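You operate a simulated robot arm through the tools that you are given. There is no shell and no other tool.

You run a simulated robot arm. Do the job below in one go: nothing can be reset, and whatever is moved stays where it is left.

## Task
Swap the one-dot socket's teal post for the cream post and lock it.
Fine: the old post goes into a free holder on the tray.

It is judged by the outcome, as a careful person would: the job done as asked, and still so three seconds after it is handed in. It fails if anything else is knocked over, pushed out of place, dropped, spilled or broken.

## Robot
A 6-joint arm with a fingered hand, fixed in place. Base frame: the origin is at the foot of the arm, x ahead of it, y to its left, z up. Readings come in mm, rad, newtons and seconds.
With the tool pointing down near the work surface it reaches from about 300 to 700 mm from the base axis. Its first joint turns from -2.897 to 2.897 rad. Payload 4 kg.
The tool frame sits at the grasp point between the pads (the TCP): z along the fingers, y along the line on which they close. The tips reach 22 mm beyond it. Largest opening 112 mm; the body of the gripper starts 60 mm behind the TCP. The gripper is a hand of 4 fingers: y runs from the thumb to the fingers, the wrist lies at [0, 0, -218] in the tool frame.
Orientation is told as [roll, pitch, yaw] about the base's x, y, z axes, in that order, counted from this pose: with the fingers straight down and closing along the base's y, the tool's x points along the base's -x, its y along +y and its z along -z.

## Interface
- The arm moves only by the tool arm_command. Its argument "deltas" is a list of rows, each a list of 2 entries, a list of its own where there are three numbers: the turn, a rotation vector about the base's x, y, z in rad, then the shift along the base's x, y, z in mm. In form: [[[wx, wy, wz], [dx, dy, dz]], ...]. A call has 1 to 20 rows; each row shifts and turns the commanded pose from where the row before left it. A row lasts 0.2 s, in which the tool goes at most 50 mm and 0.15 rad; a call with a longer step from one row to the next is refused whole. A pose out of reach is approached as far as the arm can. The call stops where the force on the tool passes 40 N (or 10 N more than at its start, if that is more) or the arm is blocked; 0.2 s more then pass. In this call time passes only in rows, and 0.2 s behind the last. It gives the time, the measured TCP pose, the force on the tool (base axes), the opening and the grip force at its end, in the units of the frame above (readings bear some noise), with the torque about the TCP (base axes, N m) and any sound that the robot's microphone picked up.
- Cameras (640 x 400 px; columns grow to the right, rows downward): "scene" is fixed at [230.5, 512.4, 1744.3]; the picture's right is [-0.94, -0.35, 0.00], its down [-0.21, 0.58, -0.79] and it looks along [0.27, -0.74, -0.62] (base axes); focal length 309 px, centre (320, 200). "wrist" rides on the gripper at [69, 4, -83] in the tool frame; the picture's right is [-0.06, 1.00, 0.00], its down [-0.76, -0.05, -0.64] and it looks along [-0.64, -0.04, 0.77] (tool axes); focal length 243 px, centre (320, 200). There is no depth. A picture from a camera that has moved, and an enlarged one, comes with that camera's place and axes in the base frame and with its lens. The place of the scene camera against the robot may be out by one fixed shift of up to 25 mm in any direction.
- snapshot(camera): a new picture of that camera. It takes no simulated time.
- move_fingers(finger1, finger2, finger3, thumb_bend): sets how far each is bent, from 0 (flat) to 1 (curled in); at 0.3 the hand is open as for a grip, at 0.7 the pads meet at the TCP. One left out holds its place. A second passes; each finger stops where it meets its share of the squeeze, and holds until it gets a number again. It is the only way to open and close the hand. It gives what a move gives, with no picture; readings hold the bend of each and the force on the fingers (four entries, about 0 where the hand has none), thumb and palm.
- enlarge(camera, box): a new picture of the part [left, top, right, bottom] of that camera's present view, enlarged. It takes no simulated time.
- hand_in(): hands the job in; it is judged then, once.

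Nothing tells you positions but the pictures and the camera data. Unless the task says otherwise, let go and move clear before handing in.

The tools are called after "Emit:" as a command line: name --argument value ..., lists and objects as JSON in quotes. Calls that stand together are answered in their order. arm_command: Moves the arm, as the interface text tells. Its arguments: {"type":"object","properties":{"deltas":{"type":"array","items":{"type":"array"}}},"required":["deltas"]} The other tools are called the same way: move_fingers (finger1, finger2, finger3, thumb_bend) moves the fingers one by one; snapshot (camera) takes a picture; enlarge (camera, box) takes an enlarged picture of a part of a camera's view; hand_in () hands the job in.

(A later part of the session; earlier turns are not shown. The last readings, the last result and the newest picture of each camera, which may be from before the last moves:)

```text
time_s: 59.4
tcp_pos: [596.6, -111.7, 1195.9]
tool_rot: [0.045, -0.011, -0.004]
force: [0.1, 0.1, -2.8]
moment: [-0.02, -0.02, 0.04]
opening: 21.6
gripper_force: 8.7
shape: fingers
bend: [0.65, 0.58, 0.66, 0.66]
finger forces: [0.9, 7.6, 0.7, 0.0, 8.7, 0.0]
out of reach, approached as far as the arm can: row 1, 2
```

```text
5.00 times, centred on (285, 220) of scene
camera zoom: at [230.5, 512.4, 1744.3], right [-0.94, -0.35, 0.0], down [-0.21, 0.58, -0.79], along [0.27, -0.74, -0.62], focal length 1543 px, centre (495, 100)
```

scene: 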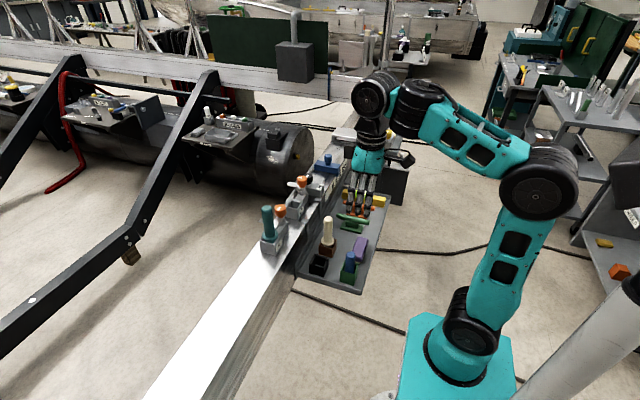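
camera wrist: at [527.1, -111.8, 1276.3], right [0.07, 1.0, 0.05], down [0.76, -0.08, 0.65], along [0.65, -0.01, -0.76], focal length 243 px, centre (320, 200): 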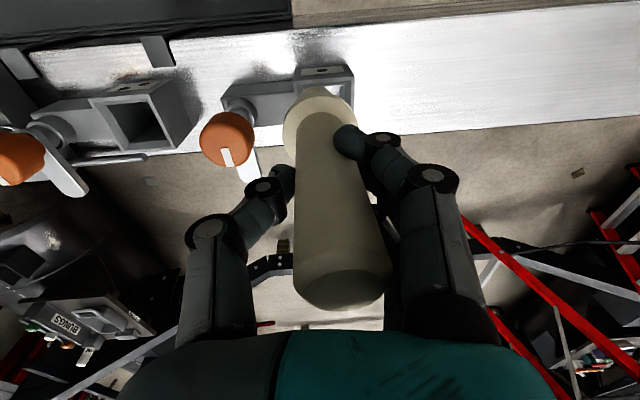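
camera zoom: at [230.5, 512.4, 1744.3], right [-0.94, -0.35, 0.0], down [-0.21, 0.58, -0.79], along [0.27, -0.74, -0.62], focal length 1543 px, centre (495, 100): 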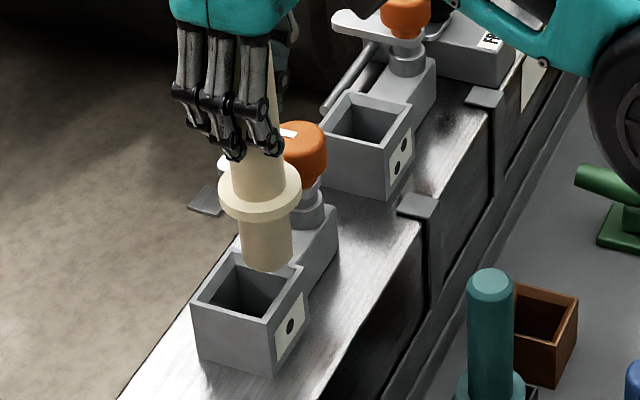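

The post hangs straight again and is near the socket. I'll move the last 12 mm in x and 9 mm in y.

Emit:
arm_command --deltas '[[[0, 0, 0], [0, 4.5, -3]], [[0, 0, 0], [4, 4.2, -3]], [[0, 0, 0], [8, 0, 0]], [[0, 0, 0], [0, 0, 0]]]'

Emit:
snapshot --camera "wrist"

Emit:
enlarge --camera "wrist" --box '[220, 0, 420, 140]'

Emit:
enlarge --camera "scene" --box '[250, 200, 300, 260]'

```text
time_s: 60.4
tcp_pos: [608.7, -102.2, 1189.0]
tool_rot: [0.045, -0.01, -0.004]
force: [-0.9, -1.0, -2.1]
moment: [-0.01, 0.0, 0.0]
opening: 21.9
gripper_force: 8.8
shape: fingers
bend: [0.65, 0.58, 0.66, 0.66]
finger forces: [1.0, 7.6, 0.6, 0.1, 8.8, 0.1]
```

```text
taken
camera wrist: at [539.0, -103.6, 1270.8], right [0.07, 1.0, 0.05], down [0.76, -0.08, 0.65], along [0.65, -0.01, -0.76], focal length 243 px, centre (320, 200)
```

wrist: 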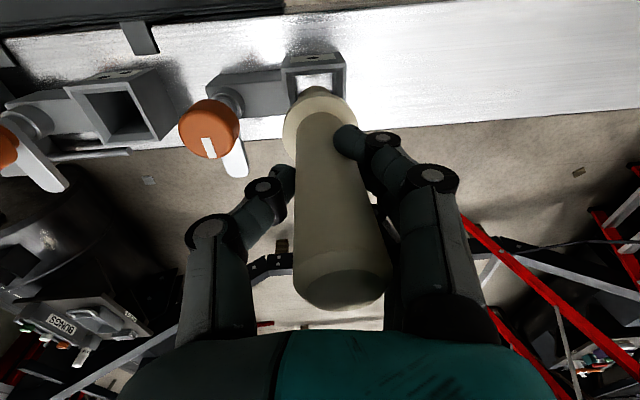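

```text
2.86 times, centred on (320, 70) of wrist
camera zoom: at [539.0, -103.6, 1270.8], right [0.07, 1.0, 0.05], down [0.76, -0.08, 0.65], along [0.65, -0.01, -0.76], focal length 693 px, centre (320, 571)
```

zoom: 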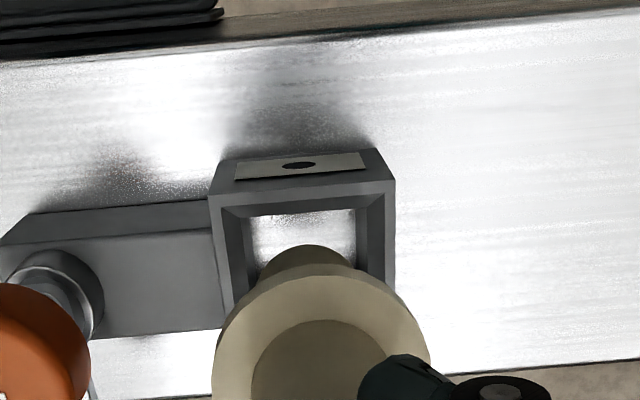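

```text
6.67 times, centred on (275, 230) of scene
camera zoom: at [230.5, 512.4, 1744.3], right [-0.94, -0.35, 0.0], down [-0.21, 0.58, -0.79], along [0.27, -0.74, -0.62], focal length 2058 px, centre (620, 0)
```

zoom: 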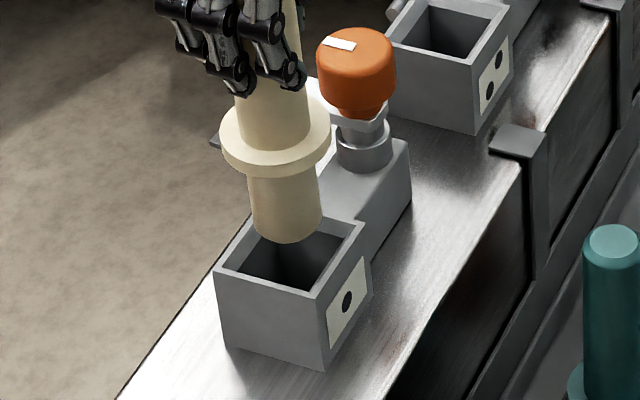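

The peg is centred over the socket in both views, about 14 mm above the rim. I'll lower gently.

Emit:
arm_command --deltas '[[[0, 0, 0], [0, 0, -5]], [[0, 0, 0], [0, 0, -5]], [[0, 0, 0], [0, 0, -5]], [[0, 0, 0], [0, 0, -5]], [[0, 0, 0], [0, 0, 0]]]'

Emit:
enlarge --camera "wrist" --box '[220, 0, 420, 140]'

Emit:
enlarge --camera "scene" --box '[250, 200, 300, 260]'

```text
time_s: 61.6
tcp_pos: [609.8, -104.5, 1169.9]
tool_rot: [0.046, -0.01, -0.005]
force: [-0.8, 1.0, -2.4]
moment: [0.01, 0.01, 0.01]
opening: 22.0
gripper_force: 8.9
shape: fingers
bend: [0.65, 0.58, 0.66, 0.66]
finger forces: [1.0, 7.6, 0.8, 0.0, 8.7, 0.0]
```

```text
2.86 times, centred on (320, 70) of wrist
camera zoom: at [539.8, -104.6, 1251.4], right [0.07, 1.0, 0.05], down [0.76, -0.08, 0.65], along [0.65, -0.01, -0.76], focal length 693 px, centre (320, 571)
```

zoom: 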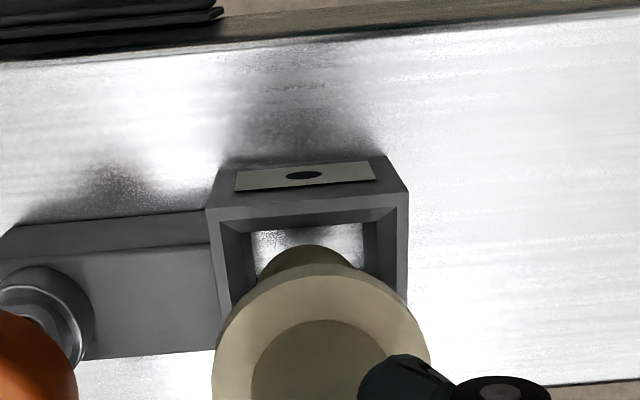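

```text
6.67 times, centred on (275, 230) of scene
camera zoom: at [230.5, 512.4, 1744.3], right [-0.94, -0.35, 0.0], down [-0.21, 0.58, -0.79], along [0.27, -0.74, -0.62], focal length 2058 px, centre (620, 0)
```

zoom: 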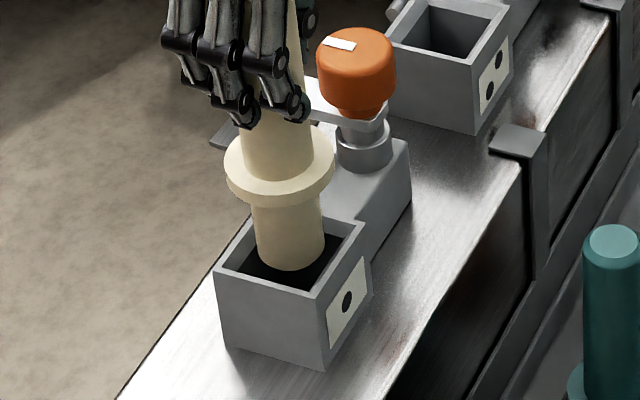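

The peg is at rim level and centred, so I'll continue down.

Emit:
arm_command --deltas '[[[0, 0, 0], [0, 0, -6]], [[0, 0, 0], [0, 0, -6]], [[0, 0, 0], [0, 0, -6]], [[0, 0, 0], [0, 0, -6]], [[0, 0, 0], [0, 0, -6]], [[0, 0, 0], [0, 0, 0]]]'

Emit:
enlarge --camera "scene" --box '[250, 200, 300, 260]'

```text
time_s: 63.0
tcp_pos: [609.0, -104.1, 1138.7]
tool_rot: [0.046, -0.011, -0.004]
force: [-0.8, 0.1, -2.1]
moment: [-0.04, 0.03, 0.03]
opening: 22.0
gripper_force: 9.1
shape: fingers
bend: [0.65, 0.58, 0.66, 0.66]
finger forces: [0.9, 7.6, 0.6, 0.0, 8.6, 0.0]
```

```text
6.67 times, centred on (275, 230) of scene
camera zoom: at [230.5, 512.4, 1744.3], right [-0.94, -0.35, 0.0], down [-0.21, 0.58, -0.79], along [0.27, -0.74, -0.62], focal length 2058 px, centre (620, 0)
```

zoom: 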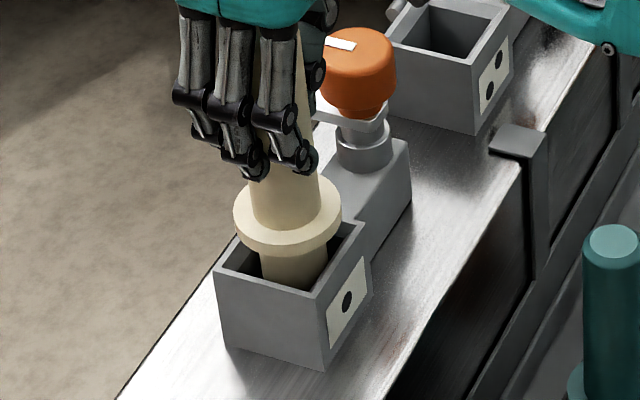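

It's going in freely. I'll lower the last 12 mm or so in small steps.

Emit:
arm_command --deltas '[[[0, 0, 0], [0, 0, -3]], [[0, 0, 0], [0, 0, -3]], [[0, 0, 0], [0, 0, -2]], [[0, 0, 0], [0, 0, -2]], [[0, 0, 0], [0, 0, -1.5]], [[0, 0, 0], [0, 0, 0]]]'

Emit:
enlarge --camera "scene" --box '[250, 200, 300, 260]'

```text
time_s: 64.4
tcp_pos: [608.3, -104.0, 1128.6]
tool_rot: [0.047, -0.011, -0.003]
force: [0.1, 0.2, -1.9]
moment: [0.01, -0.01, -0.02]
opening: 21.9
gripper_force: 8.8
shape: fingers
bend: [0.65, 0.58, 0.66, 0.66]
finger forces: [0.9, 7.6, 0.7, 0.0, 8.7, 0.1]
```

```text
6.67 times, centred on (275, 230) of scene
camera zoom: at [230.5, 512.4, 1744.3], right [-0.94, -0.35, 0.0], down [-0.21, 0.58, -0.79], along [0.27, -0.74, -0.62], focal length 2058 px, centre (620, 0)
```

zoom: 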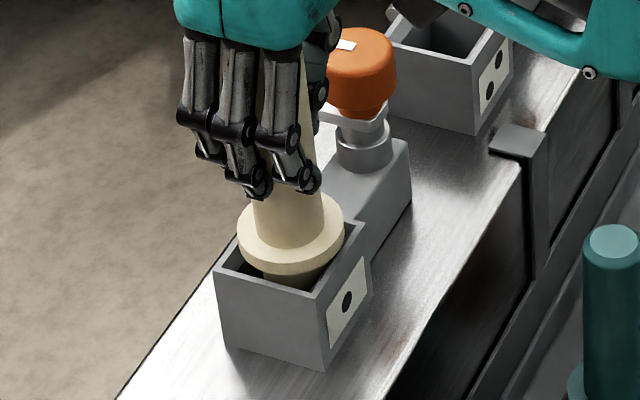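

Not yet seated, since the force is still just the weight. I'll go a few more millimetres.

Emit:
arm_command --deltas '[[[0, 0, 0], [0, 0, -1.5]], [[0, 0, 0], [0, 0, -1.5]], [[0, 0, 0], [0, 0, -1]], [[0, 0, 0], [0, 0, 0]]]'

Emit:
enlarge --camera "scene" --box '[250, 200, 300, 260]'

```text
time_s: 65.4
tcp_pos: [609.2, -103.4, 1124.9]
tool_rot: [0.045, -0.012, -0.003]
force: [0.5, 0.0, 4.4]
moment: [0.02, 0.01, 0.01]
opening: 22.0
gripper_force: 10.0
shape: fingers
bend: [0.65, 0.58, 0.66, 0.67]
finger forces: [0.9, 8.1, 0.8, 0.0, 10.1, 0.0]
```

```text
6.67 times, centred on (275, 230) of scene
camera zoom: at [230.5, 512.4, 1744.3], right [-0.94, -0.35, 0.0], down [-0.21, 0.58, -0.79], along [0.27, -0.74, -0.62], focal length 2058 px, centre (620, 0)
```

zoom: 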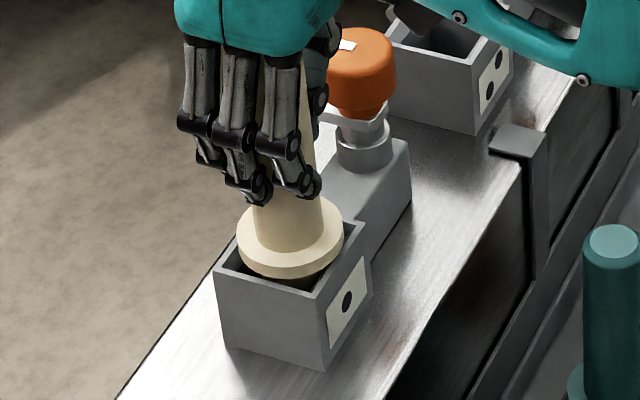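

It's seated: there is a light upward push at the same height as the teal post had. I'll release and back the hand away.

Emit:
move_fingers --finger1 0.55 --finger2 0.55 --finger3 0.55 --thumb_bend 0.55

Emit:
move_fingers --finger1 0.43 --finger2 0.43 --finger3 0.43 --thumb_bend 0.43

Emit:
snapshot --camera "wrist"

Emit:
enlarge --camera "scene" --box '[250, 180, 310, 260]'

```text
time_s: 66.4
tcp_pos: [607.7, -103.9, 1124.2]
tool_rot: [0.046, -0.01, -0.005]
force: [-0.7, 0.1, -0.5]
moment: [0.01, -0.01, -0.01]
opening: 43.2
gripper_force: 0.1
shape: fingers
bend: [0.55, 0.55, 0.55, 0.55]
finger forces: [0.0, 0.0, 0.0, 0.1, 0.0, 0.0]
```

```text
time_s: 67.4
tcp_pos: [607.7, -104.5, 1122.6]
tool_rot: [0.047, -0.011, -0.005]
force: [0.0, 0.3, -0.4]
moment: [0.0, -0.02, -0.02]
opening: 76.4
gripper_force: 0.1
shape: fingers
bend: [0.43, 0.43, 0.43, 0.43]
finger forces: [0.1, 0.1, 0.0, 0.1, 0.1, 0.1]
```

```text
taken
camera wrist: at [538.7, -104.1, 1205.5], right [0.07, 1.0, 0.05], down [0.76, -0.08, 0.65], along [0.65, -0.01, -0.76], focal length 243 px, centre (320, 200)
```

wrist: 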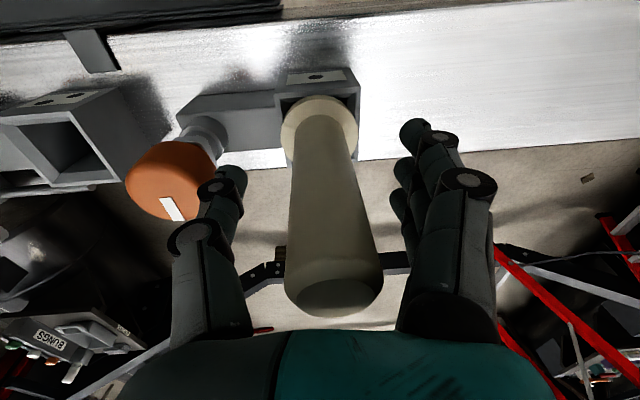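

```text
5.00 times, centred on (280, 220) of scene
camera zoom: at [230.5, 512.4, 1744.3], right [-0.94, -0.35, 0.0], down [-0.21, 0.58, -0.79], along [0.27, -0.74, -0.62], focal length 1543 px, centre (520, 100)
```

zoom: 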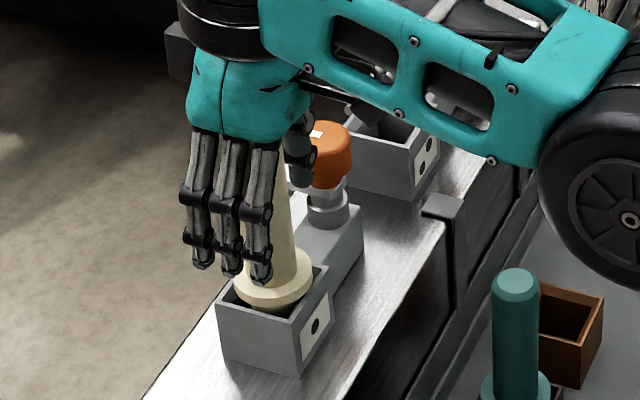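

The cream post stands in the one-dot socket. I'll back off straight in -x, since the fingers straddle the post in y.

Emit:
arm_command --deltas '[[[0, 0, 0], [-10, 0, 0]], [[0, 0, 0], [-20, 0, 0]], [[0, 0, 0], [-25, 0, 0]], [[0, 0, 0], [-25, 0, 0]], [[-0.046, 0.011, 0.004], [-15, 0, 10]], [[0, 0, 0], [0, 0, 0]]]'

Emit:
snapshot --camera "wrist"

Emit:
enlarge --camera "scene" --box '[250, 170, 320, 260]'

```text
time_s: 68.8
tcp_pos: [556.3, -102.5, 1136.3]
tool_rot: [0.0, 0.005, -0.001]
force: [0.8, -0.3, 0.3]
moment: [0.04, 0.01, -0.01]
opening: 76.6
gripper_force: 0.0
shape: fingers
bend: [0.43, 0.43, 0.43, 0.43]
finger forces: [0.0, 0.0, 0.0, 0.1, 0.1, 0.0]
out of reach, approached as far as the arm can: row 3, 4
```

```text
taken
camera wrist: at [488.6, -100.7, 1219.3], right [0.06, 1.0, 0.0], down [0.77, -0.05, 0.64], along [0.64, -0.04, -0.77], focal length 243 px, centre (320, 200)
```

wrist: 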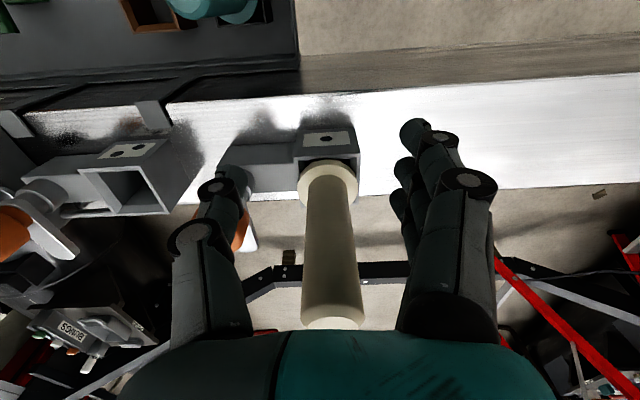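

```text
4.44 times, centred on (285, 215) of scene
camera zoom: at [230.5, 512.4, 1744.3], right [-0.94, -0.35, 0.0], down [-0.21, 0.58, -0.79], along [0.27, -0.74, -0.62], focal length 1372 px, centre (476, 133)
```

zoom: 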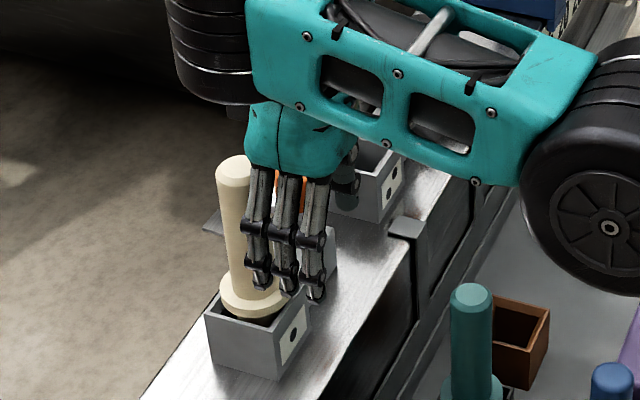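

The cream post is upright in the socket. Next I'll back off, go round to the knob and line up above it with the hand turned about -0.5 rad.

Emit:
arm_command --deltas '[[[0, 0, 0], [-30, 0, 5]], [[0, 0, 0], [0, -26, 5]], [[0, 0, 0], [0, -26, 5]], [[0, 0, 0], [0, -26, 5]], [[0, 0, 0], [0, 0, 0]]]'

Emit:
move_fingers --finger1 0.5 --finger2 0.5 --finger3 0.5 --thumb_bend 0.5

Emit:
arm_command --deltas '[[[0, 0, -0.125], [0, 0, 0]], [[0, 0, -0.125], [0, 0, 0]], [[0, 0, -0.125], [0, 0, 0]], [[0, 0, -0.125], [0, 0, 0]], [[0, 0, 0], [25, 0, 0]], [[0, 0, 0], [25, 0, 0]], [[0, 0, 0], [20, 0, 0]], [[0, 0, 0], [0, 0, 0]]]'

Emit:
snapshot --camera "wrist"

Emit:
enlarge --camera "scene" --box '[250, 160, 320, 250]'

```text
time_s: 70.0
tcp_pos: [541.5, -140.7, 1162.8]
tool_rot: [-0.001, 0.0, -0.001]
force: [0.7, 0.3, -0.1]
moment: [0.0, -0.02, -0.01]
opening: 76.6
gripper_force: 0.0
shape: fingers
bend: [0.43, 0.43, 0.43, 0.43]
finger forces: [0.0, 0.0, 0.1, 0.1, 0.0, 0.1]
out of reach, approached as far as the arm can: row 1, 2
```

```text
time_s: 71.0
tcp_pos: [541.5, -141.0, 1163.0]
tool_rot: [0.001, 0.0, 0.0]
force: [0.4, -0.3, -0.4]
moment: [0.02, -0.01, 0.01]
opening: 58.3
gripper_force: 0.1
shape: fingers
bend: [0.5, 0.5, 0.5, 0.5]
finger forces: [0.0, 0.1, 0.1, 0.0, 0.0, 0.1]
```

```text
time_s: 72.8
tcp_pos: [606.4, -138.2, 1160.4]
tool_rot: [0.0, 0.001, -0.5]
force: [0.1, -0.5, 0.2]
moment: [0.01, -0.01, -0.01]
opening: 57.9
gripper_force: 0.5
shape: fingers
bend: [0.5, 0.5, 0.5, 0.5]
finger forces: [0.2, 0.5, 0.0, 0.0, 0.0, 0.0]
out of reach, approached as far as the arm can: row 6
```

```text
taken
camera wrist: at [549.5, -102.5, 1243.9], right [0.53, 0.85, 0.0], down [0.65, -0.41, 0.64], along [0.54, -0.34, -0.77], focal length 243 px, centre (320, 200)
```

wrist: 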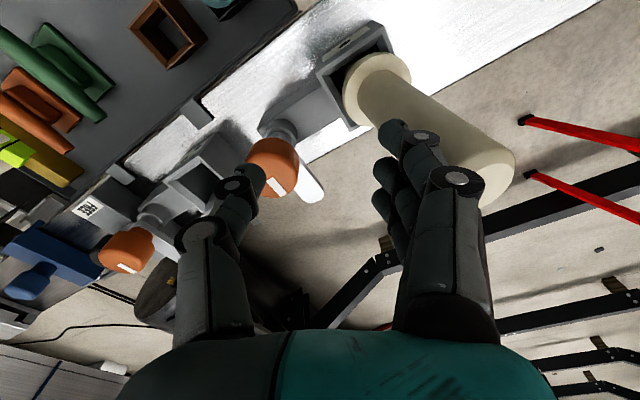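

```text
4.44 times, centred on (285, 205) of scene
camera zoom: at [230.5, 512.4, 1744.3], right [-0.94, -0.35, 0.0], down [-0.21, 0.58, -0.79], along [0.27, -0.74, -0.62], focal length 1372 px, centre (476, 178)
```

zoom: 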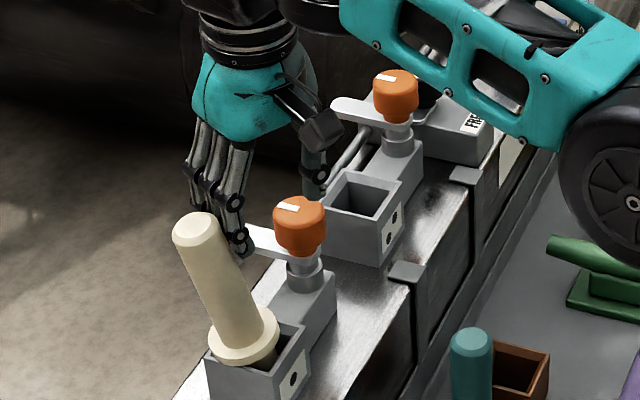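

My move was clamped short in y, and the fingers pushed the cream post so it leans. I'll back the hand off slowly along the way it came so the post can settle upright.

Emit:
arm_command --deltas '[[[0, 0, 0], [-4, 0, 0]], [[0, 0, 0], [-4, 0, 0]], [[0, 0, 0], [-4, 0, 0]], [[0, 0, 0], [-4, 0, 0]], [[0, 0, 0], [0, 0, 0]]]'

Emit:
snapshot --camera "wrist"

Emit:
enlarge --camera "scene" --box '[250, 160, 320, 250]'

```text
time_s: 74.0
tcp_pos: [592.7, -139.0, 1161.0]
tool_rot: [-0.001, -0.001, -0.5]
force: [-0.3, -0.2, 0.3]
moment: [0.02, -0.01, 0.01]
opening: 57.9
gripper_force: 0.0
shape: fingers
bend: [0.5, 0.5, 0.5, 0.5]
finger forces: [0.0, 0.0, 0.1, 0.0, 0.1, 0.1]
```

```text
taken
camera wrist: at [534.8, -103.5, 1243.5], right [0.53, 0.85, 0.0], down [0.65, -0.41, 0.64], along [0.54, -0.34, -0.77], focal length 243 px, centre (320, 200)
```

wrist: 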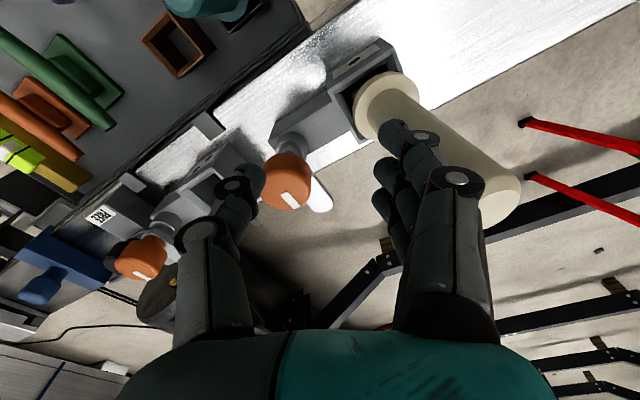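

```text
4.44 times, centred on (285, 205) of scene
camera zoom: at [230.5, 512.4, 1744.3], right [-0.94, -0.35, 0.0], down [-0.21, 0.58, -0.79], along [0.27, -0.74, -0.62], focal length 1372 px, centre (476, 178)
```

zoom: 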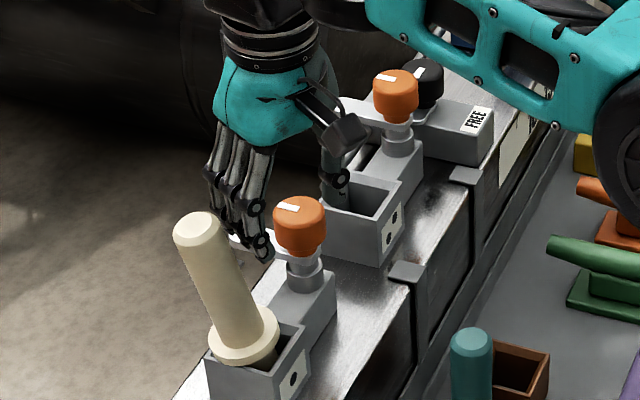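

The post stayed leaning about 11° against the socket walls. I'll retreat fully, straighten the hand, then re-grip the post and stand it up properly.

Emit:
arm_command --deltas '[[[0, 0, 0], [-12, 0, 0]], [[0, 0, 0], [-12, 0, 0]], [[0, 0, 0], [-12, 0, 0]], [[0, 0, 0], [-12, 0, 0]], [[0, 0, 0], [0, 0, 0]]]'

Emit:
arm_command --deltas '[[[0, 0, 0.125], [0, 0, 0]], [[0, 0, 0.125], [0, 0, 0]], [[0, 0, 0.125], [0, 0, 0]], [[0, 0, 0.125], [0, 0, 0]], [[0, 0, 0], [-10, 0, 0]], [[0, 0, 0], [-10, 0, 0]], [[0, 0, 0], [0, 0, 0]]]'

Emit:
snapshot --camera "wrist"

Emit:
snapshot --camera "scene"

```text
time_s: 75.2
tcp_pos: [543.8, -139.7, 1160.6]
tool_rot: [0.0, -0.001, -0.499]
force: [-0.9, 0.7, 0.7]
moment: [-0.01, 0.01, -0.02]
opening: 57.9
gripper_force: 0.1
shape: fingers
bend: [0.5, 0.5, 0.5, 0.5]
finger forces: [0.1, 0.1, 0.1, 0.0, 0.0, 0.1]
```

```text
time_s: 76.8
tcp_pos: [525.3, -139.9, 1162.2]
tool_rot: [0.0, 0.0, 0.001]
force: [0.3, 0.6, 0.4]
moment: [-0.01, 0.04, 0.03]
opening: 58.0
gripper_force: 0.0
shape: fingers
bend: [0.5, 0.5, 0.5, 0.5]
finger forces: [0.0, 0.0, 0.0, 0.0, 0.0, 0.0]
```

```text
taken
camera wrist: at [457.8, -137.2, 1244.7], right [0.06, 1.0, 0.0], down [0.77, -0.05, 0.64], along [0.64, -0.04, -0.77], focal length 243 px, centre (320, 200)
```

wrist: 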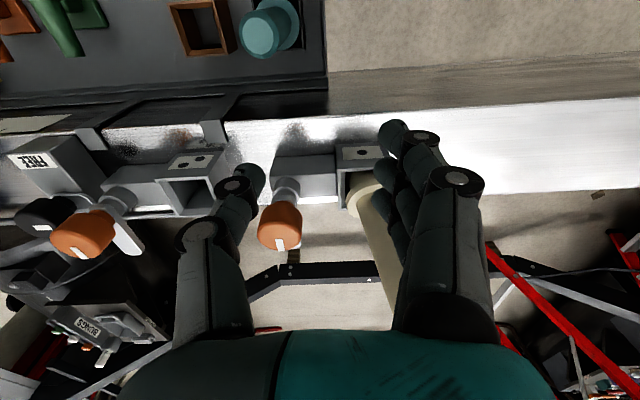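

```text
taken
```

scene: 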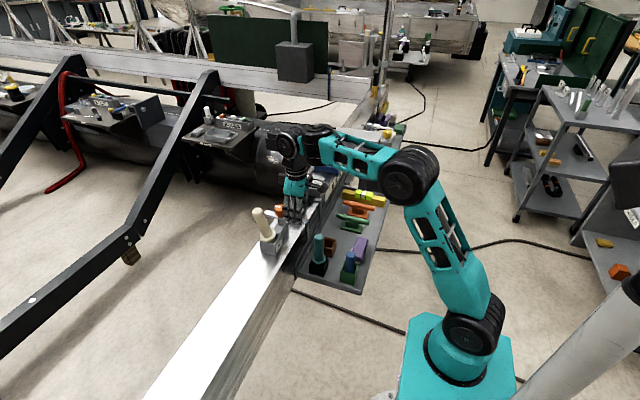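

The hand is straight and clear. I'll line up in front of the leaning post with a wider opening, one small move at a time.

Emit:
move_fingers --finger1 0.36 --finger2 0.36 --finger3 0.36 --thumb_bend 0.36

Emit:
arm_command --deltas '[[[0, 0, 0], [-12, 10, 0]], [[0, 0, 0], [0, 20, -5]], [[0, 0, 0], [0, 16, -10]], [[0, 0, 0], [0, 0, 0]]]'

Emit:
snapshot --camera "wrist"

Emit:
enlarge --camera "scene" --box '[250, 160, 320, 260]'

```text
time_s: 77.8
tcp_pos: [525.3, -139.1, 1162.4]
tool_rot: [0.0, 0.0, 0.0]
force: [-0.6, 0.4, 0.4]
moment: [-0.03, 0.01, -0.01]
opening: 96.5
gripper_force: 0.1
shape: fingers
bend: [0.36, 0.36, 0.36, 0.36]
finger forces: [0.0, 0.1, 0.0, 0.0, 0.0, 0.1]
```

```text
time_s: 78.8
tcp_pos: [513.5, -93.3, 1149.1]
tool_rot: [-0.001, 0.001, -0.001]
force: [-0.2, 0.2, 0.7]
moment: [0.04, 0.01, 0.0]
opening: 95.8
gripper_force: 0.1
shape: fingers
bend: [0.36, 0.36, 0.36, 0.36]
finger forces: [0.0, 0.1, 0.1, 0.1, 0.0, 0.0]
```

```text
taken
camera wrist: at [444.9, -90.5, 1230.1], right [0.06, 1.0, 0.0], down [0.77, -0.05, 0.64], along [0.64, -0.04, -0.77], focal length 243 px, centre (320, 200)
```

wrist: 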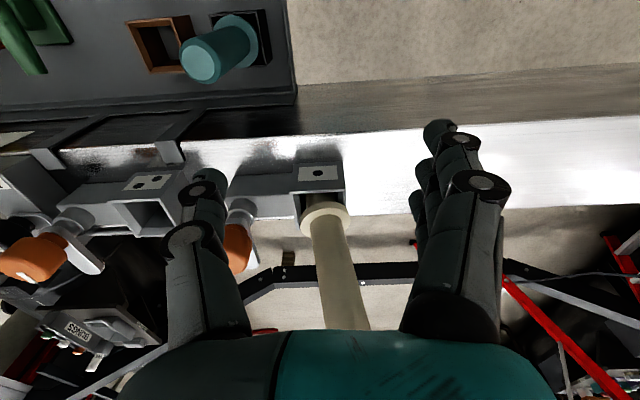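

```text
4.00 times, centred on (285, 210) of scene
camera zoom: at [230.5, 512.4, 1744.3], right [-0.94, -0.35, 0.0], down [-0.21, 0.58, -0.79], along [0.27, -0.74, -0.62], focal length 1235 px, centre (460, 160)
```

zoom: 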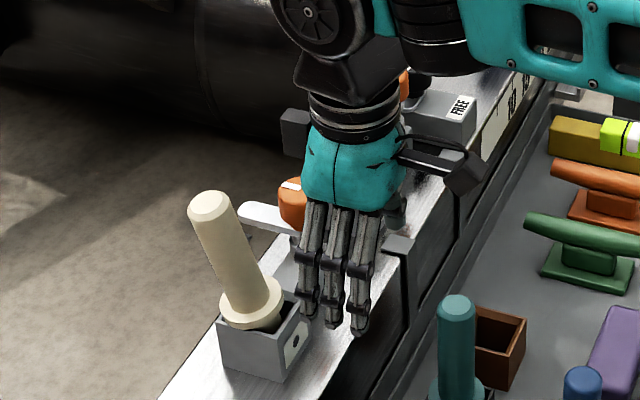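

The post leans outward, with its collar still in the socket. I'll lower to grip height and approach in small steps.

Emit:
arm_command --deltas '[[[0, 0, 0], [0, 0, -12]], [[0, 0, 0], [0, 0, -12]], [[0, 0, 0], [15, 0, 0]], [[0, 0, 0], [15, 0, 0]], [[0, 0, 0], [15, 0, 0]], [[0, 0, 0], [15, 0, 0]], [[0, 0, 0], [0, 0, 0]]]'

Emit:
snapshot --camera "wrist"

Emit:
enlarge --camera "scene" --box '[250, 160, 320, 260]'

```text
time_s: 80.4
tcp_pos: [574.4, -93.3, 1122.3]
tool_rot: [0.0, 0.002, -0.001]
force: [0.0, -0.2, -0.4]
moment: [-0.01, 0.0, -0.02]
opening: 96.4
gripper_force: 0.0
shape: fingers
bend: [0.36, 0.36, 0.36, 0.36]
finger forces: [0.0, 0.0, 0.1, 0.0, 0.1, 0.0]
```

```text
taken
camera wrist: at [505.7, -90.0, 1204.0], right [0.06, 1.0, 0.0], down [0.77, -0.05, 0.64], along [0.64, -0.04, -0.77], focal length 243 px, centre (320, 200)
```

wrist: 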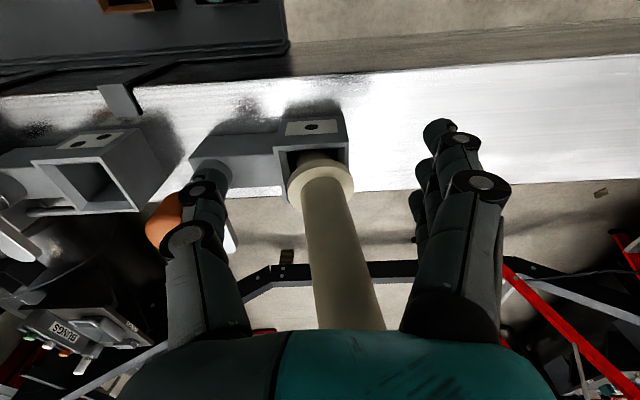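

```text
4.00 times, centred on (285, 210) of scene
camera zoom: at [230.5, 512.4, 1744.3], right [-0.94, -0.35, 0.0], down [-0.21, 0.58, -0.79], along [0.27, -0.74, -0.62], focal length 1235 px, centre (460, 160)
```

zoom: 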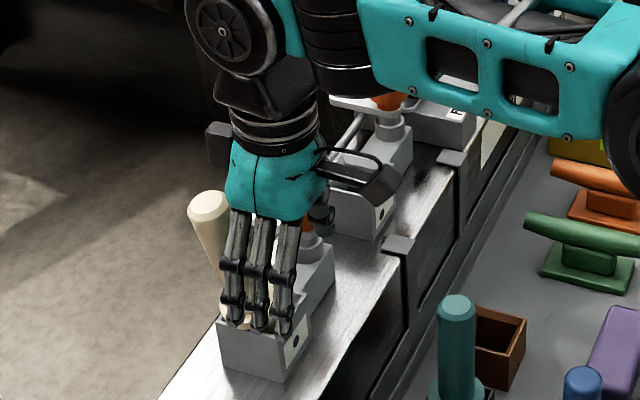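

Clear on both sides. I'll narrow the hand slightly to keep away from the knob and advance further.

Emit:
move_fingers --finger1 0.42 --finger2 0.42 --finger3 0.42 --thumb_bend 0.42

Emit:
arm_command --deltas '[[[0, 0, 0], [12, 0, 0]], [[0, 0, 0], [12, 0, 0]], [[0, 0, 0], [10, 0, 0]], [[0, 0, 0], [0, 0, 0]]]'

Emit:
snapshot --camera "wrist"

Emit:
enlarge --camera "scene" --box '[250, 160, 320, 260]'

```text
time_s: 81.4
tcp_pos: [574.0, -92.7, 1121.9]
tool_rot: [0.0, 0.001, 0.0]
force: [0.0, -0.1, -0.5]
moment: [0.0, 0.02, 0.0]
opening: 80.8
gripper_force: 0.1
shape: fingers
bend: [0.42, 0.42, 0.42, 0.42]
finger forces: [0.0, 0.1, 0.0, 0.0, 0.1, 0.0]
```

```text
time_s: 82.4
tcp_pos: [609.1, -94.1, 1122.1]
tool_rot: [0.0, -0.001, 0.002]
force: [-1.0, -0.3, -0.1]
moment: [-0.06, -0.02, -0.01]
opening: 80.6
gripper_force: 0.0
shape: fingers
bend: [0.42, 0.42, 0.42, 0.42]
finger forces: [0.0, 0.0, 0.1, 0.0, 0.0, 0.0]
```

```text
taken
camera wrist: at [540.2, -91.3, 1204.6], right [0.06, 1.0, 0.0], down [0.77, -0.05, 0.64], along [0.64, -0.04, -0.77], focal length 243 px, centre (320, 200)
```

wrist: 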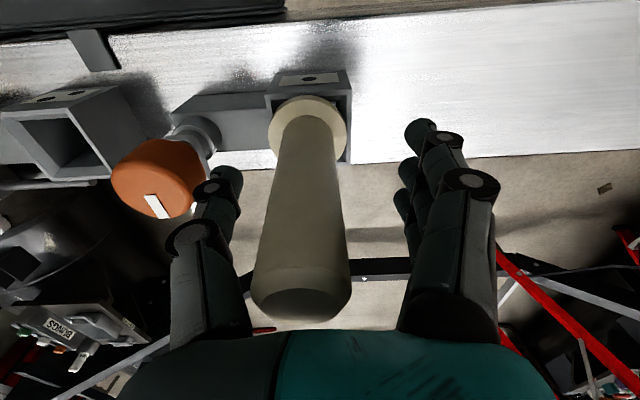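

```text
4.00 times, centred on (285, 210) of scene
camera zoom: at [230.5, 512.4, 1744.3], right [-0.94, -0.35, 0.0], down [-0.21, 0.58, -0.79], along [0.27, -0.74, -0.62], focal length 1235 px, centre (460, 160)
```

zoom: 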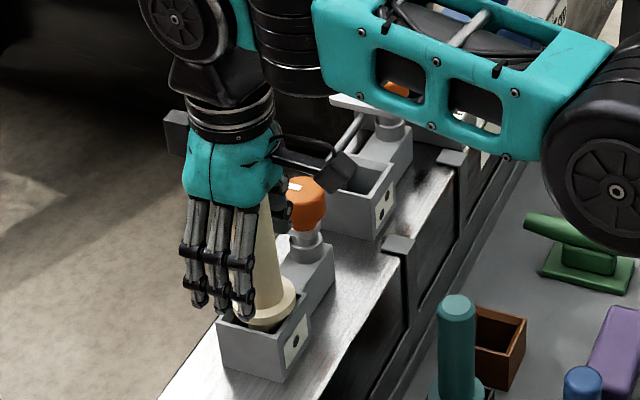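

The post seems to have been nudged and now looks nearly upright. I'll look more closely before closing.

Emit:
enlarge --camera "scene" --box '[260, 180, 310, 260]'

Emit:
enlarge --camera "wrist" --box '[220, 60, 420, 340]'

```text
5.00 times, centred on (285, 220) of scene
camera zoom: at [230.5, 512.4, 1744.3], right [-0.94, -0.35, 0.0], down [-0.21, 0.58, -0.79], along [0.27, -0.74, -0.62], focal length 1543 px, centre (495, 100)
```

zoom: 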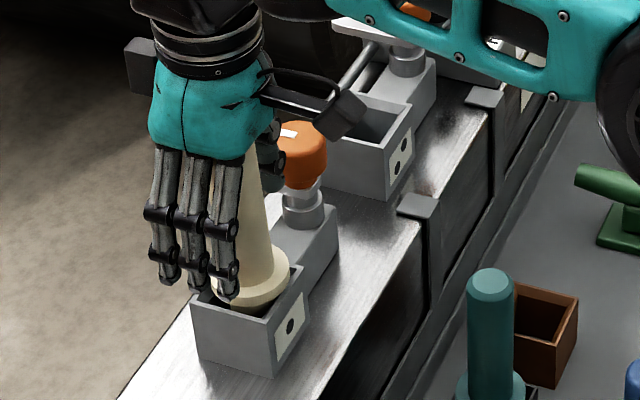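

```text
1.43 times, centred on (320, 200) of wrist
camera zoom: at [540.2, -91.3, 1204.6], right [0.06, 1.0, 0.0], down [0.77, -0.05, 0.64], along [0.64, -0.04, -0.77], focal length 347 px, centre (320, 200)
```

zoom: 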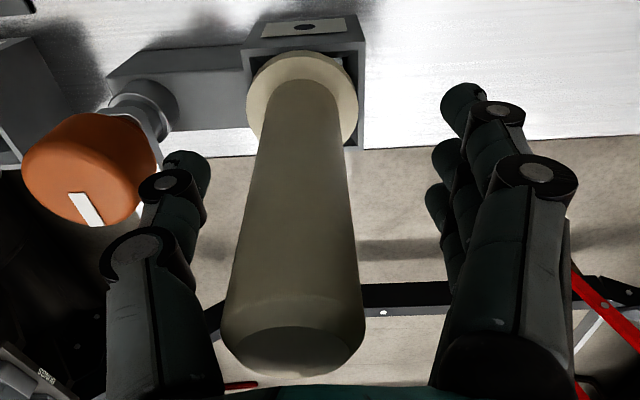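

The post is upright again within about 1.5° and its collar is level in the socket. I'll back out straight in -x and check it free of the hand.

Emit:
arm_command --deltas '[[[0, 0, 0], [-12, 0, 0]], [[0, 0, 0], [-12, 0, 0]], [[0, 0, 0], [-12, 0, 0]], [[0, 0, 0], [-12, 0, 0]], [[0, 0, 0], [-15, 0, 0]], [[0, 0, 0], [-15, 0, 0]], [[0, 0, 0], [-15, 0, 0]], [[0, 0, 0], [0, 0, 0]]]'

Emit:
enlarge --camera "scene" --box '[250, 190, 300, 260]'

Emit:
snapshot --camera "wrist"

```text
time_s: 84.2
tcp_pos: [514.4, -95.8, 1122.7]
tool_rot: [0.001, 0.0, -0.001]
force: [-0.8, 0.4, -0.1]
moment: [-0.01, -0.01, 0.02]
opening: 80.8
gripper_force: 0.1
shape: fingers
bend: [0.42, 0.42, 0.42, 0.42]
finger forces: [0.1, 0.0, 0.1, 0.0, 0.1, 0.1]
```

```text
5.71 times, centred on (275, 225) of scene
camera zoom: at [230.5, 512.4, 1744.3], right [-0.94, -0.35, 0.0], down [-0.21, 0.58, -0.79], along [0.27, -0.74, -0.62], focal length 1764 px, centre (577, 57)
```

zoom: 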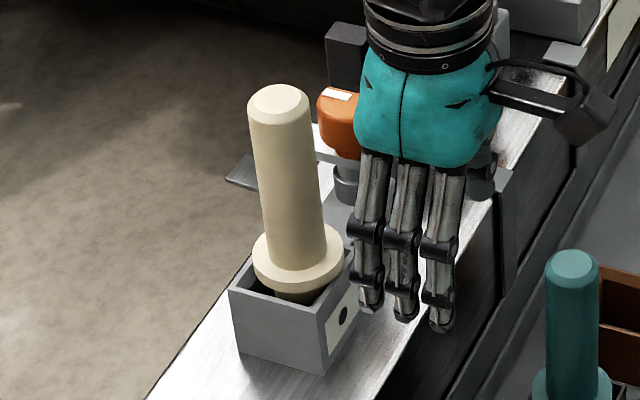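

```text
taken
camera wrist: at [445.6, -91.5, 1206.2], right [0.06, 1.0, 0.0], down [0.77, -0.05, 0.64], along [0.64, -0.04, -0.77], focal length 243 px, centre (320, 200)
```

wrist: 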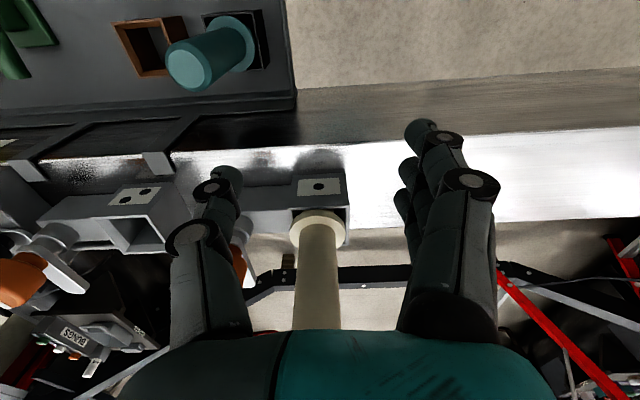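

The cream post is upright and seated. I'll go round to the knob in small steps, checking the position after each.

Emit:
move_fingers --finger1 0.5 --finger2 0.5 --finger3 0.5 --thumb_bend 0.5

Emit:
arm_command --deltas '[[[0, 0, 0], [0, -12, 5]], [[0, 0, 0], [0, -16, 5]], [[0, 0, 0], [0, -18, 5]], [[0, 0, 0], [0, -18, 5]], [[0, 0, 0], [0, -20, 5]], [[0, 0, 0], [0, 0, 5]], [[0, 0, 0], [0, 0, 0]]]'

```text
time_s: 85.2
tcp_pos: [514.0, -95.6, 1123.5]
tool_rot: [-0.001, -0.001, -0.001]
force: [-0.2, 0.6, 0.0]
moment: [-0.02, 0.02, 0.0]
opening: 58.1
gripper_force: 0.0
shape: fingers
bend: [0.5, 0.5, 0.5, 0.5]
finger forces: [0.0, 0.0, 0.0, 0.0, 0.0, 0.0]
```

```text
time_s: 86.8
tcp_pos: [514.9, -178.3, 1151.5]
tool_rot: [0.001, 0.0, -0.001]
force: [-0.6, -0.5, -0.3]
moment: [0.01, 0.01, 0.02]
opening: 58.2
gripper_force: 0.3
shape: fingers
bend: [0.5, 0.5, 0.5, 0.5]
finger forces: [0.0, 0.0, 0.1, 0.0, 0.0, 0.0]
```

I'm at (515, -178, 1151) as intended. I'll advance over the knob at yaw 0.

Emit:
arm_command --deltas '[[[0, 0, 0], [15, 0, 0]], [[0, 0, 0], [15, 0, 0]], [[0, 0, 0], [15, 0, 0]], [[0, 0, 0], [15, 0, 0]], [[0, 0, 0], [0, 0, 0]]]'

Emit:
arm_command --deltas '[[[0, 0, 0], [12, -1, 0]], [[0, 0, 0], [12, 0, 0]], [[0, 0, 0], [9.5, 0, 0]], [[0, 0, 0], [0, 0, 0]]]'

Emit:
snapshot --camera "wrist"

Emit:
enlarge --camera "scene" --box '[250, 160, 320, 250]'

```text
time_s: 88.0
tcp_pos: [573.8, -179.3, 1152.5]
tool_rot: [0.0, -0.002, -0.001]
force: [-0.4, -0.2, -0.1]
moment: [0.01, 0.01, -0.03]
opening: 58.2
gripper_force: 0.0
shape: fingers
bend: [0.5, 0.5, 0.5, 0.5]
finger forces: [0.0, 0.0, 0.0, 0.0, 0.0, 0.0]
```

```text
time_s: 89.0
tcp_pos: [609.4, -178.1, 1153.3]
tool_rot: [0.001, 0.0, 0.0]
force: [-0.6, 0.1, -0.2]
moment: [0.0, -0.01, -0.01]
opening: 58.5
gripper_force: 0.0
shape: fingers
bend: [0.5, 0.5, 0.5, 0.5]
finger forces: [0.0, 0.0, 0.1, 0.0, 0.0, 0.0]
```

```text
taken
camera wrist: at [540.3, -175.7, 1235.1], right [0.06, 1.0, 0.0], down [0.77, -0.05, 0.64], along [0.64, -0.04, -0.77], focal length 243 px, centre (320, 200)
```

wrist: 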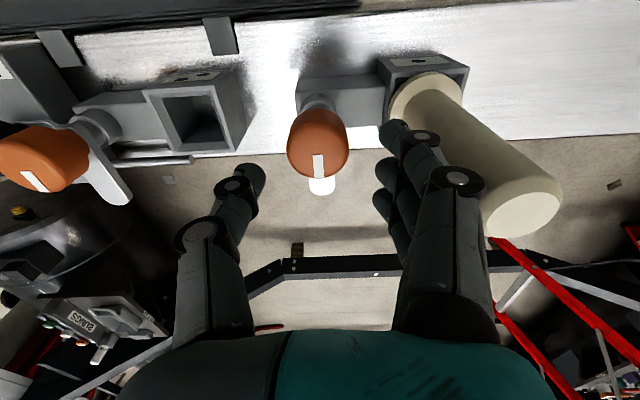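

```text
4.44 times, centred on (285, 205) of scene
camera zoom: at [230.5, 512.4, 1744.3], right [-0.94, -0.35, 0.0], down [-0.21, 0.58, -0.79], along [0.27, -0.74, -0.62], focal length 1372 px, centre (476, 178)
```

zoom: 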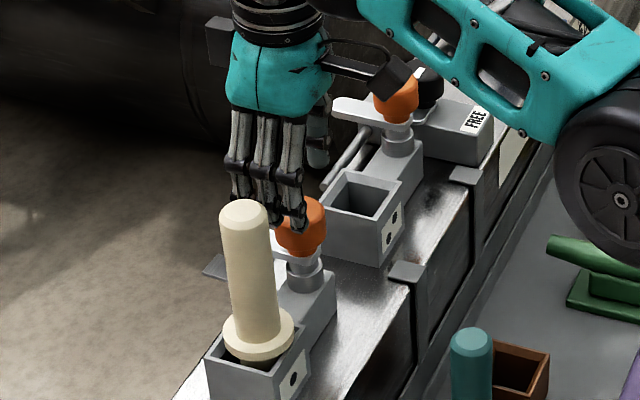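

I'm directly over the knob, with the cream post standing clear. I'll go down around the knob and then turn the open hand to -0.5 rad, as I did before.

Emit:
arm_command --deltas '[[[0, 0, 0], [-0.5, -1, -12]], [[0, 0, 0], [0, 0, -12]], [[0, 0, 0], [0, 0, -12]], [[0, 0, 0], [0, 0, -11.5]], [[0, 0, 0], [0, 0, 0]]]'

Emit:
enlarge --camera "scene" --box '[250, 160, 320, 250]'

Emit:
snapshot --camera "wrist"

```text
time_s: 90.2
tcp_pos: [607.6, -178.5, 1104.9]
tool_rot: [0.0, 0.0, 0.0]
force: [0.0, 0.3, -0.2]
moment: [0.01, 0.0, 0.02]
opening: 58.3
gripper_force: 0.0
shape: fingers
bend: [0.5, 0.5, 0.5, 0.5]
finger forces: [0.1, 0.1, 0.0, 0.0, 0.0, 0.1]
```

```text
4.44 times, centred on (285, 205) of scene
camera zoom: at [230.5, 512.4, 1744.3], right [-0.94, -0.35, 0.0], down [-0.21, 0.58, -0.79], along [0.27, -0.74, -0.62], focal length 1372 px, centre (476, 178)
```

zoom: 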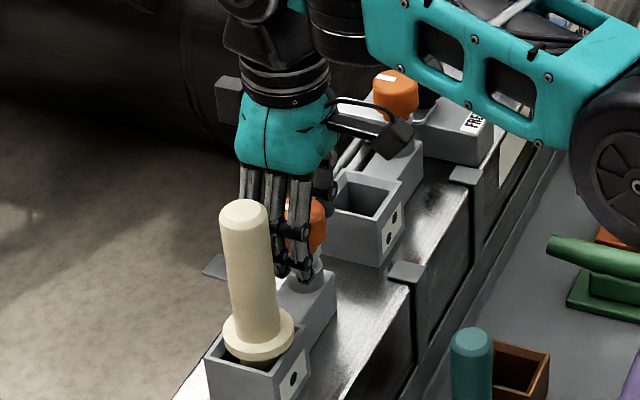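

```text
taken
camera wrist: at [539.7, -176.0, 1187.1], right [0.06, 1.0, 0.0], down [0.77, -0.05, 0.64], along [0.64, -0.04, -0.77], focal length 243 px, centre (320, 200)
```

wrist: 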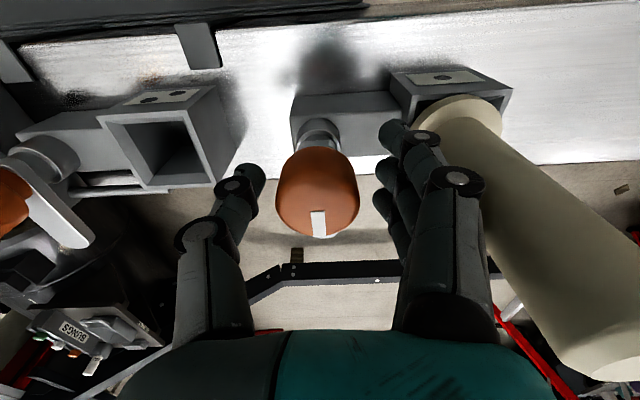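

I'm around the knob with no contact. I'll turn the open hand to -0.5 rad and check that nothing moves.

Emit:
arm_command --deltas '[[[0, 0, -0.1], [0, 0, 0]], [[0, 0, -0.1], [0, 0, 0]], [[0, 0, -0.1], [0, 0, 0]], [[0, 0, -0.1], [0, 0, 0]], [[0, 0, -0.1], [0, 0, 0]], [[0, 0, 0], [0, 0, 0]]]'

Emit:
enlarge --camera "scene" --box '[250, 160, 320, 250]'

Emit:
snapshot --camera "wrist"

```text
time_s: 91.6
tcp_pos: [607.8, -179.7, 1104.4]
tool_rot: [0.0, 0.001, -0.503]
force: [0.2, 0.0, -0.3]
moment: [0.02, -0.02, 0.0]
opening: 58.5
gripper_force: 0.1
shape: fingers
bend: [0.5, 0.5, 0.5, 0.5]
finger forces: [0.1, 0.0, 0.0, 0.0, 0.0, 0.1]
```

```text
4.44 times, centred on (285, 205) of scene
camera zoom: at [230.5, 512.4, 1744.3], right [-0.94, -0.35, 0.0], down [-0.21, 0.58, -0.79], along [0.27, -0.74, -0.62], focal length 1372 px, centre (476, 178)
```

zoom: 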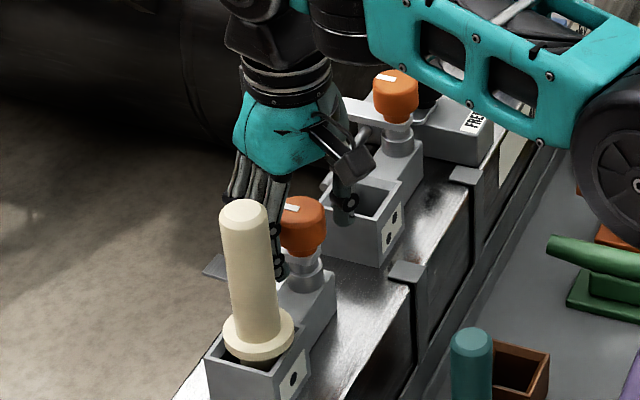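

```text
taken
camera wrist: at [549.6, -144.3, 1186.9], right [0.53, 0.84, 0.0], down [0.65, -0.41, 0.64], along [0.54, -0.34, -0.77], focal length 243 px, centre (320, 200)
```

wrist: 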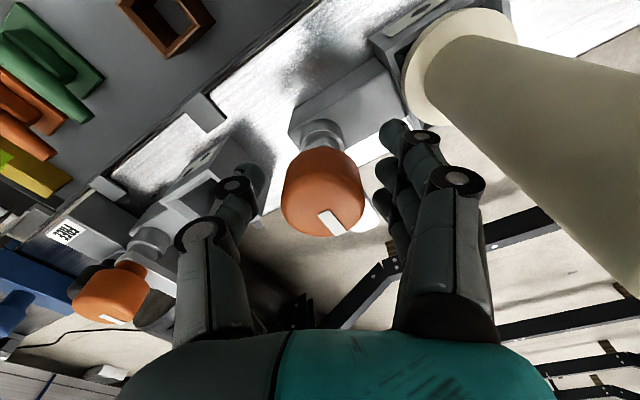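

The post is undisturbed. I'll grip the knob and turn it +0.8 rad.

Emit:
move_fingers --finger1 0.72 --finger2 0.72 --finger3 0.72 --thumb_bend 0.72

Emit:
arm_command --deltas '[[[0, 0, 0.1], [0, 0, 0]], [[0, 0, 0.1], [0, 0, 0]], [[0, 0, 0.1], [0, 0, 0]], [[0, 0, 0.1], [0, 0, 0]], [[0, 0, 0.1], [0, 0, 0]], [[0, 0, 0.1], [0, 0, 0]], [[0, 0, 0.1], [0, 0, 0]], [[0, 0, 0.1], [0, 0, 0]], [[0, 0, 0], [0, 0, 0]]]'

Emit:
snapshot --camera "wrist"

Emit:
enlarge --camera "scene" --box '[250, 160, 320, 250]'

```text
time_s: 92.6
tcp_pos: [607.2, -180.0, 1103.8]
tool_rot: [-0.001, 0.003, -0.5]
force: [0.7, 1.2, -6.4]
moment: [0.01, -0.06, 0.02]
opening: 23.8
gripper_force: 15.4
shape: fingers
bend: [0.69, 0.58, 0.64, 0.63]
finger forces: [4.0, 6.3, 5.9, 0.2, 13.4, 0.1]
```

```text
time_s: 94.6
tcp_pos: [607.6, -179.6, 1103.5]
tool_rot: [-0.001, 0.002, 0.301]
force: [0.9, -6.9, -9.2]
moment: [-0.13, -0.04, -0.05]
opening: 23.6
gripper_force: 14.3
shape: fingers
bend: [0.7, 0.59, 0.65, 0.63]
finger forces: [3.5, 4.7, 5.0, 0.0, 16.8, 0.0]
```

```text
taken
camera wrist: at [540.8, -197.1, 1186.9], right [-0.24, 0.97, 0.0], down [0.75, 0.18, 0.64], along [0.62, 0.15, -0.77], focal length 243 px, centre (320, 200)
```

wrist: 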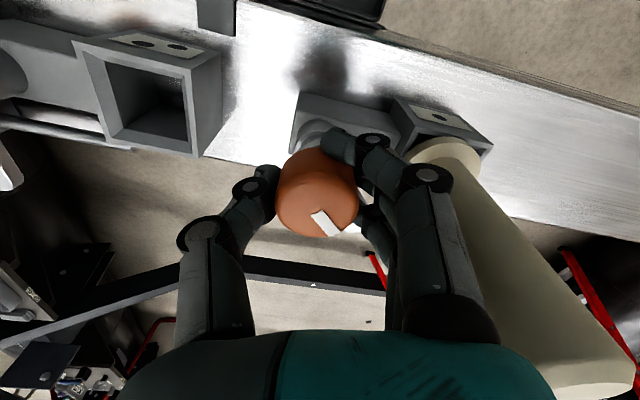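

```text
4.44 times, centred on (285, 205) of scene
camera zoom: at [230.5, 512.4, 1744.3], right [-0.94, -0.35, 0.0], down [-0.21, 0.58, -0.79], along [0.27, -0.74, -0.62], focal length 1372 px, centre (476, 178)
```

zoom: 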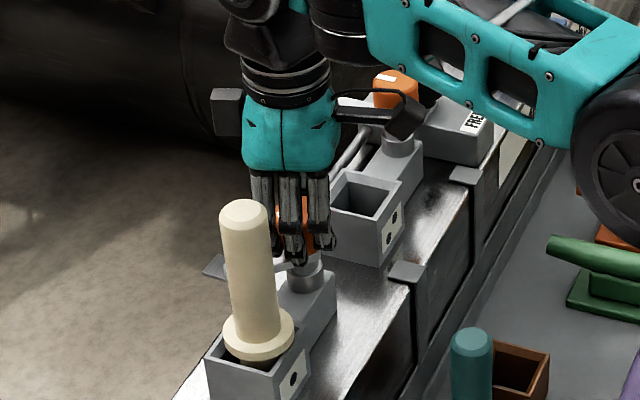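

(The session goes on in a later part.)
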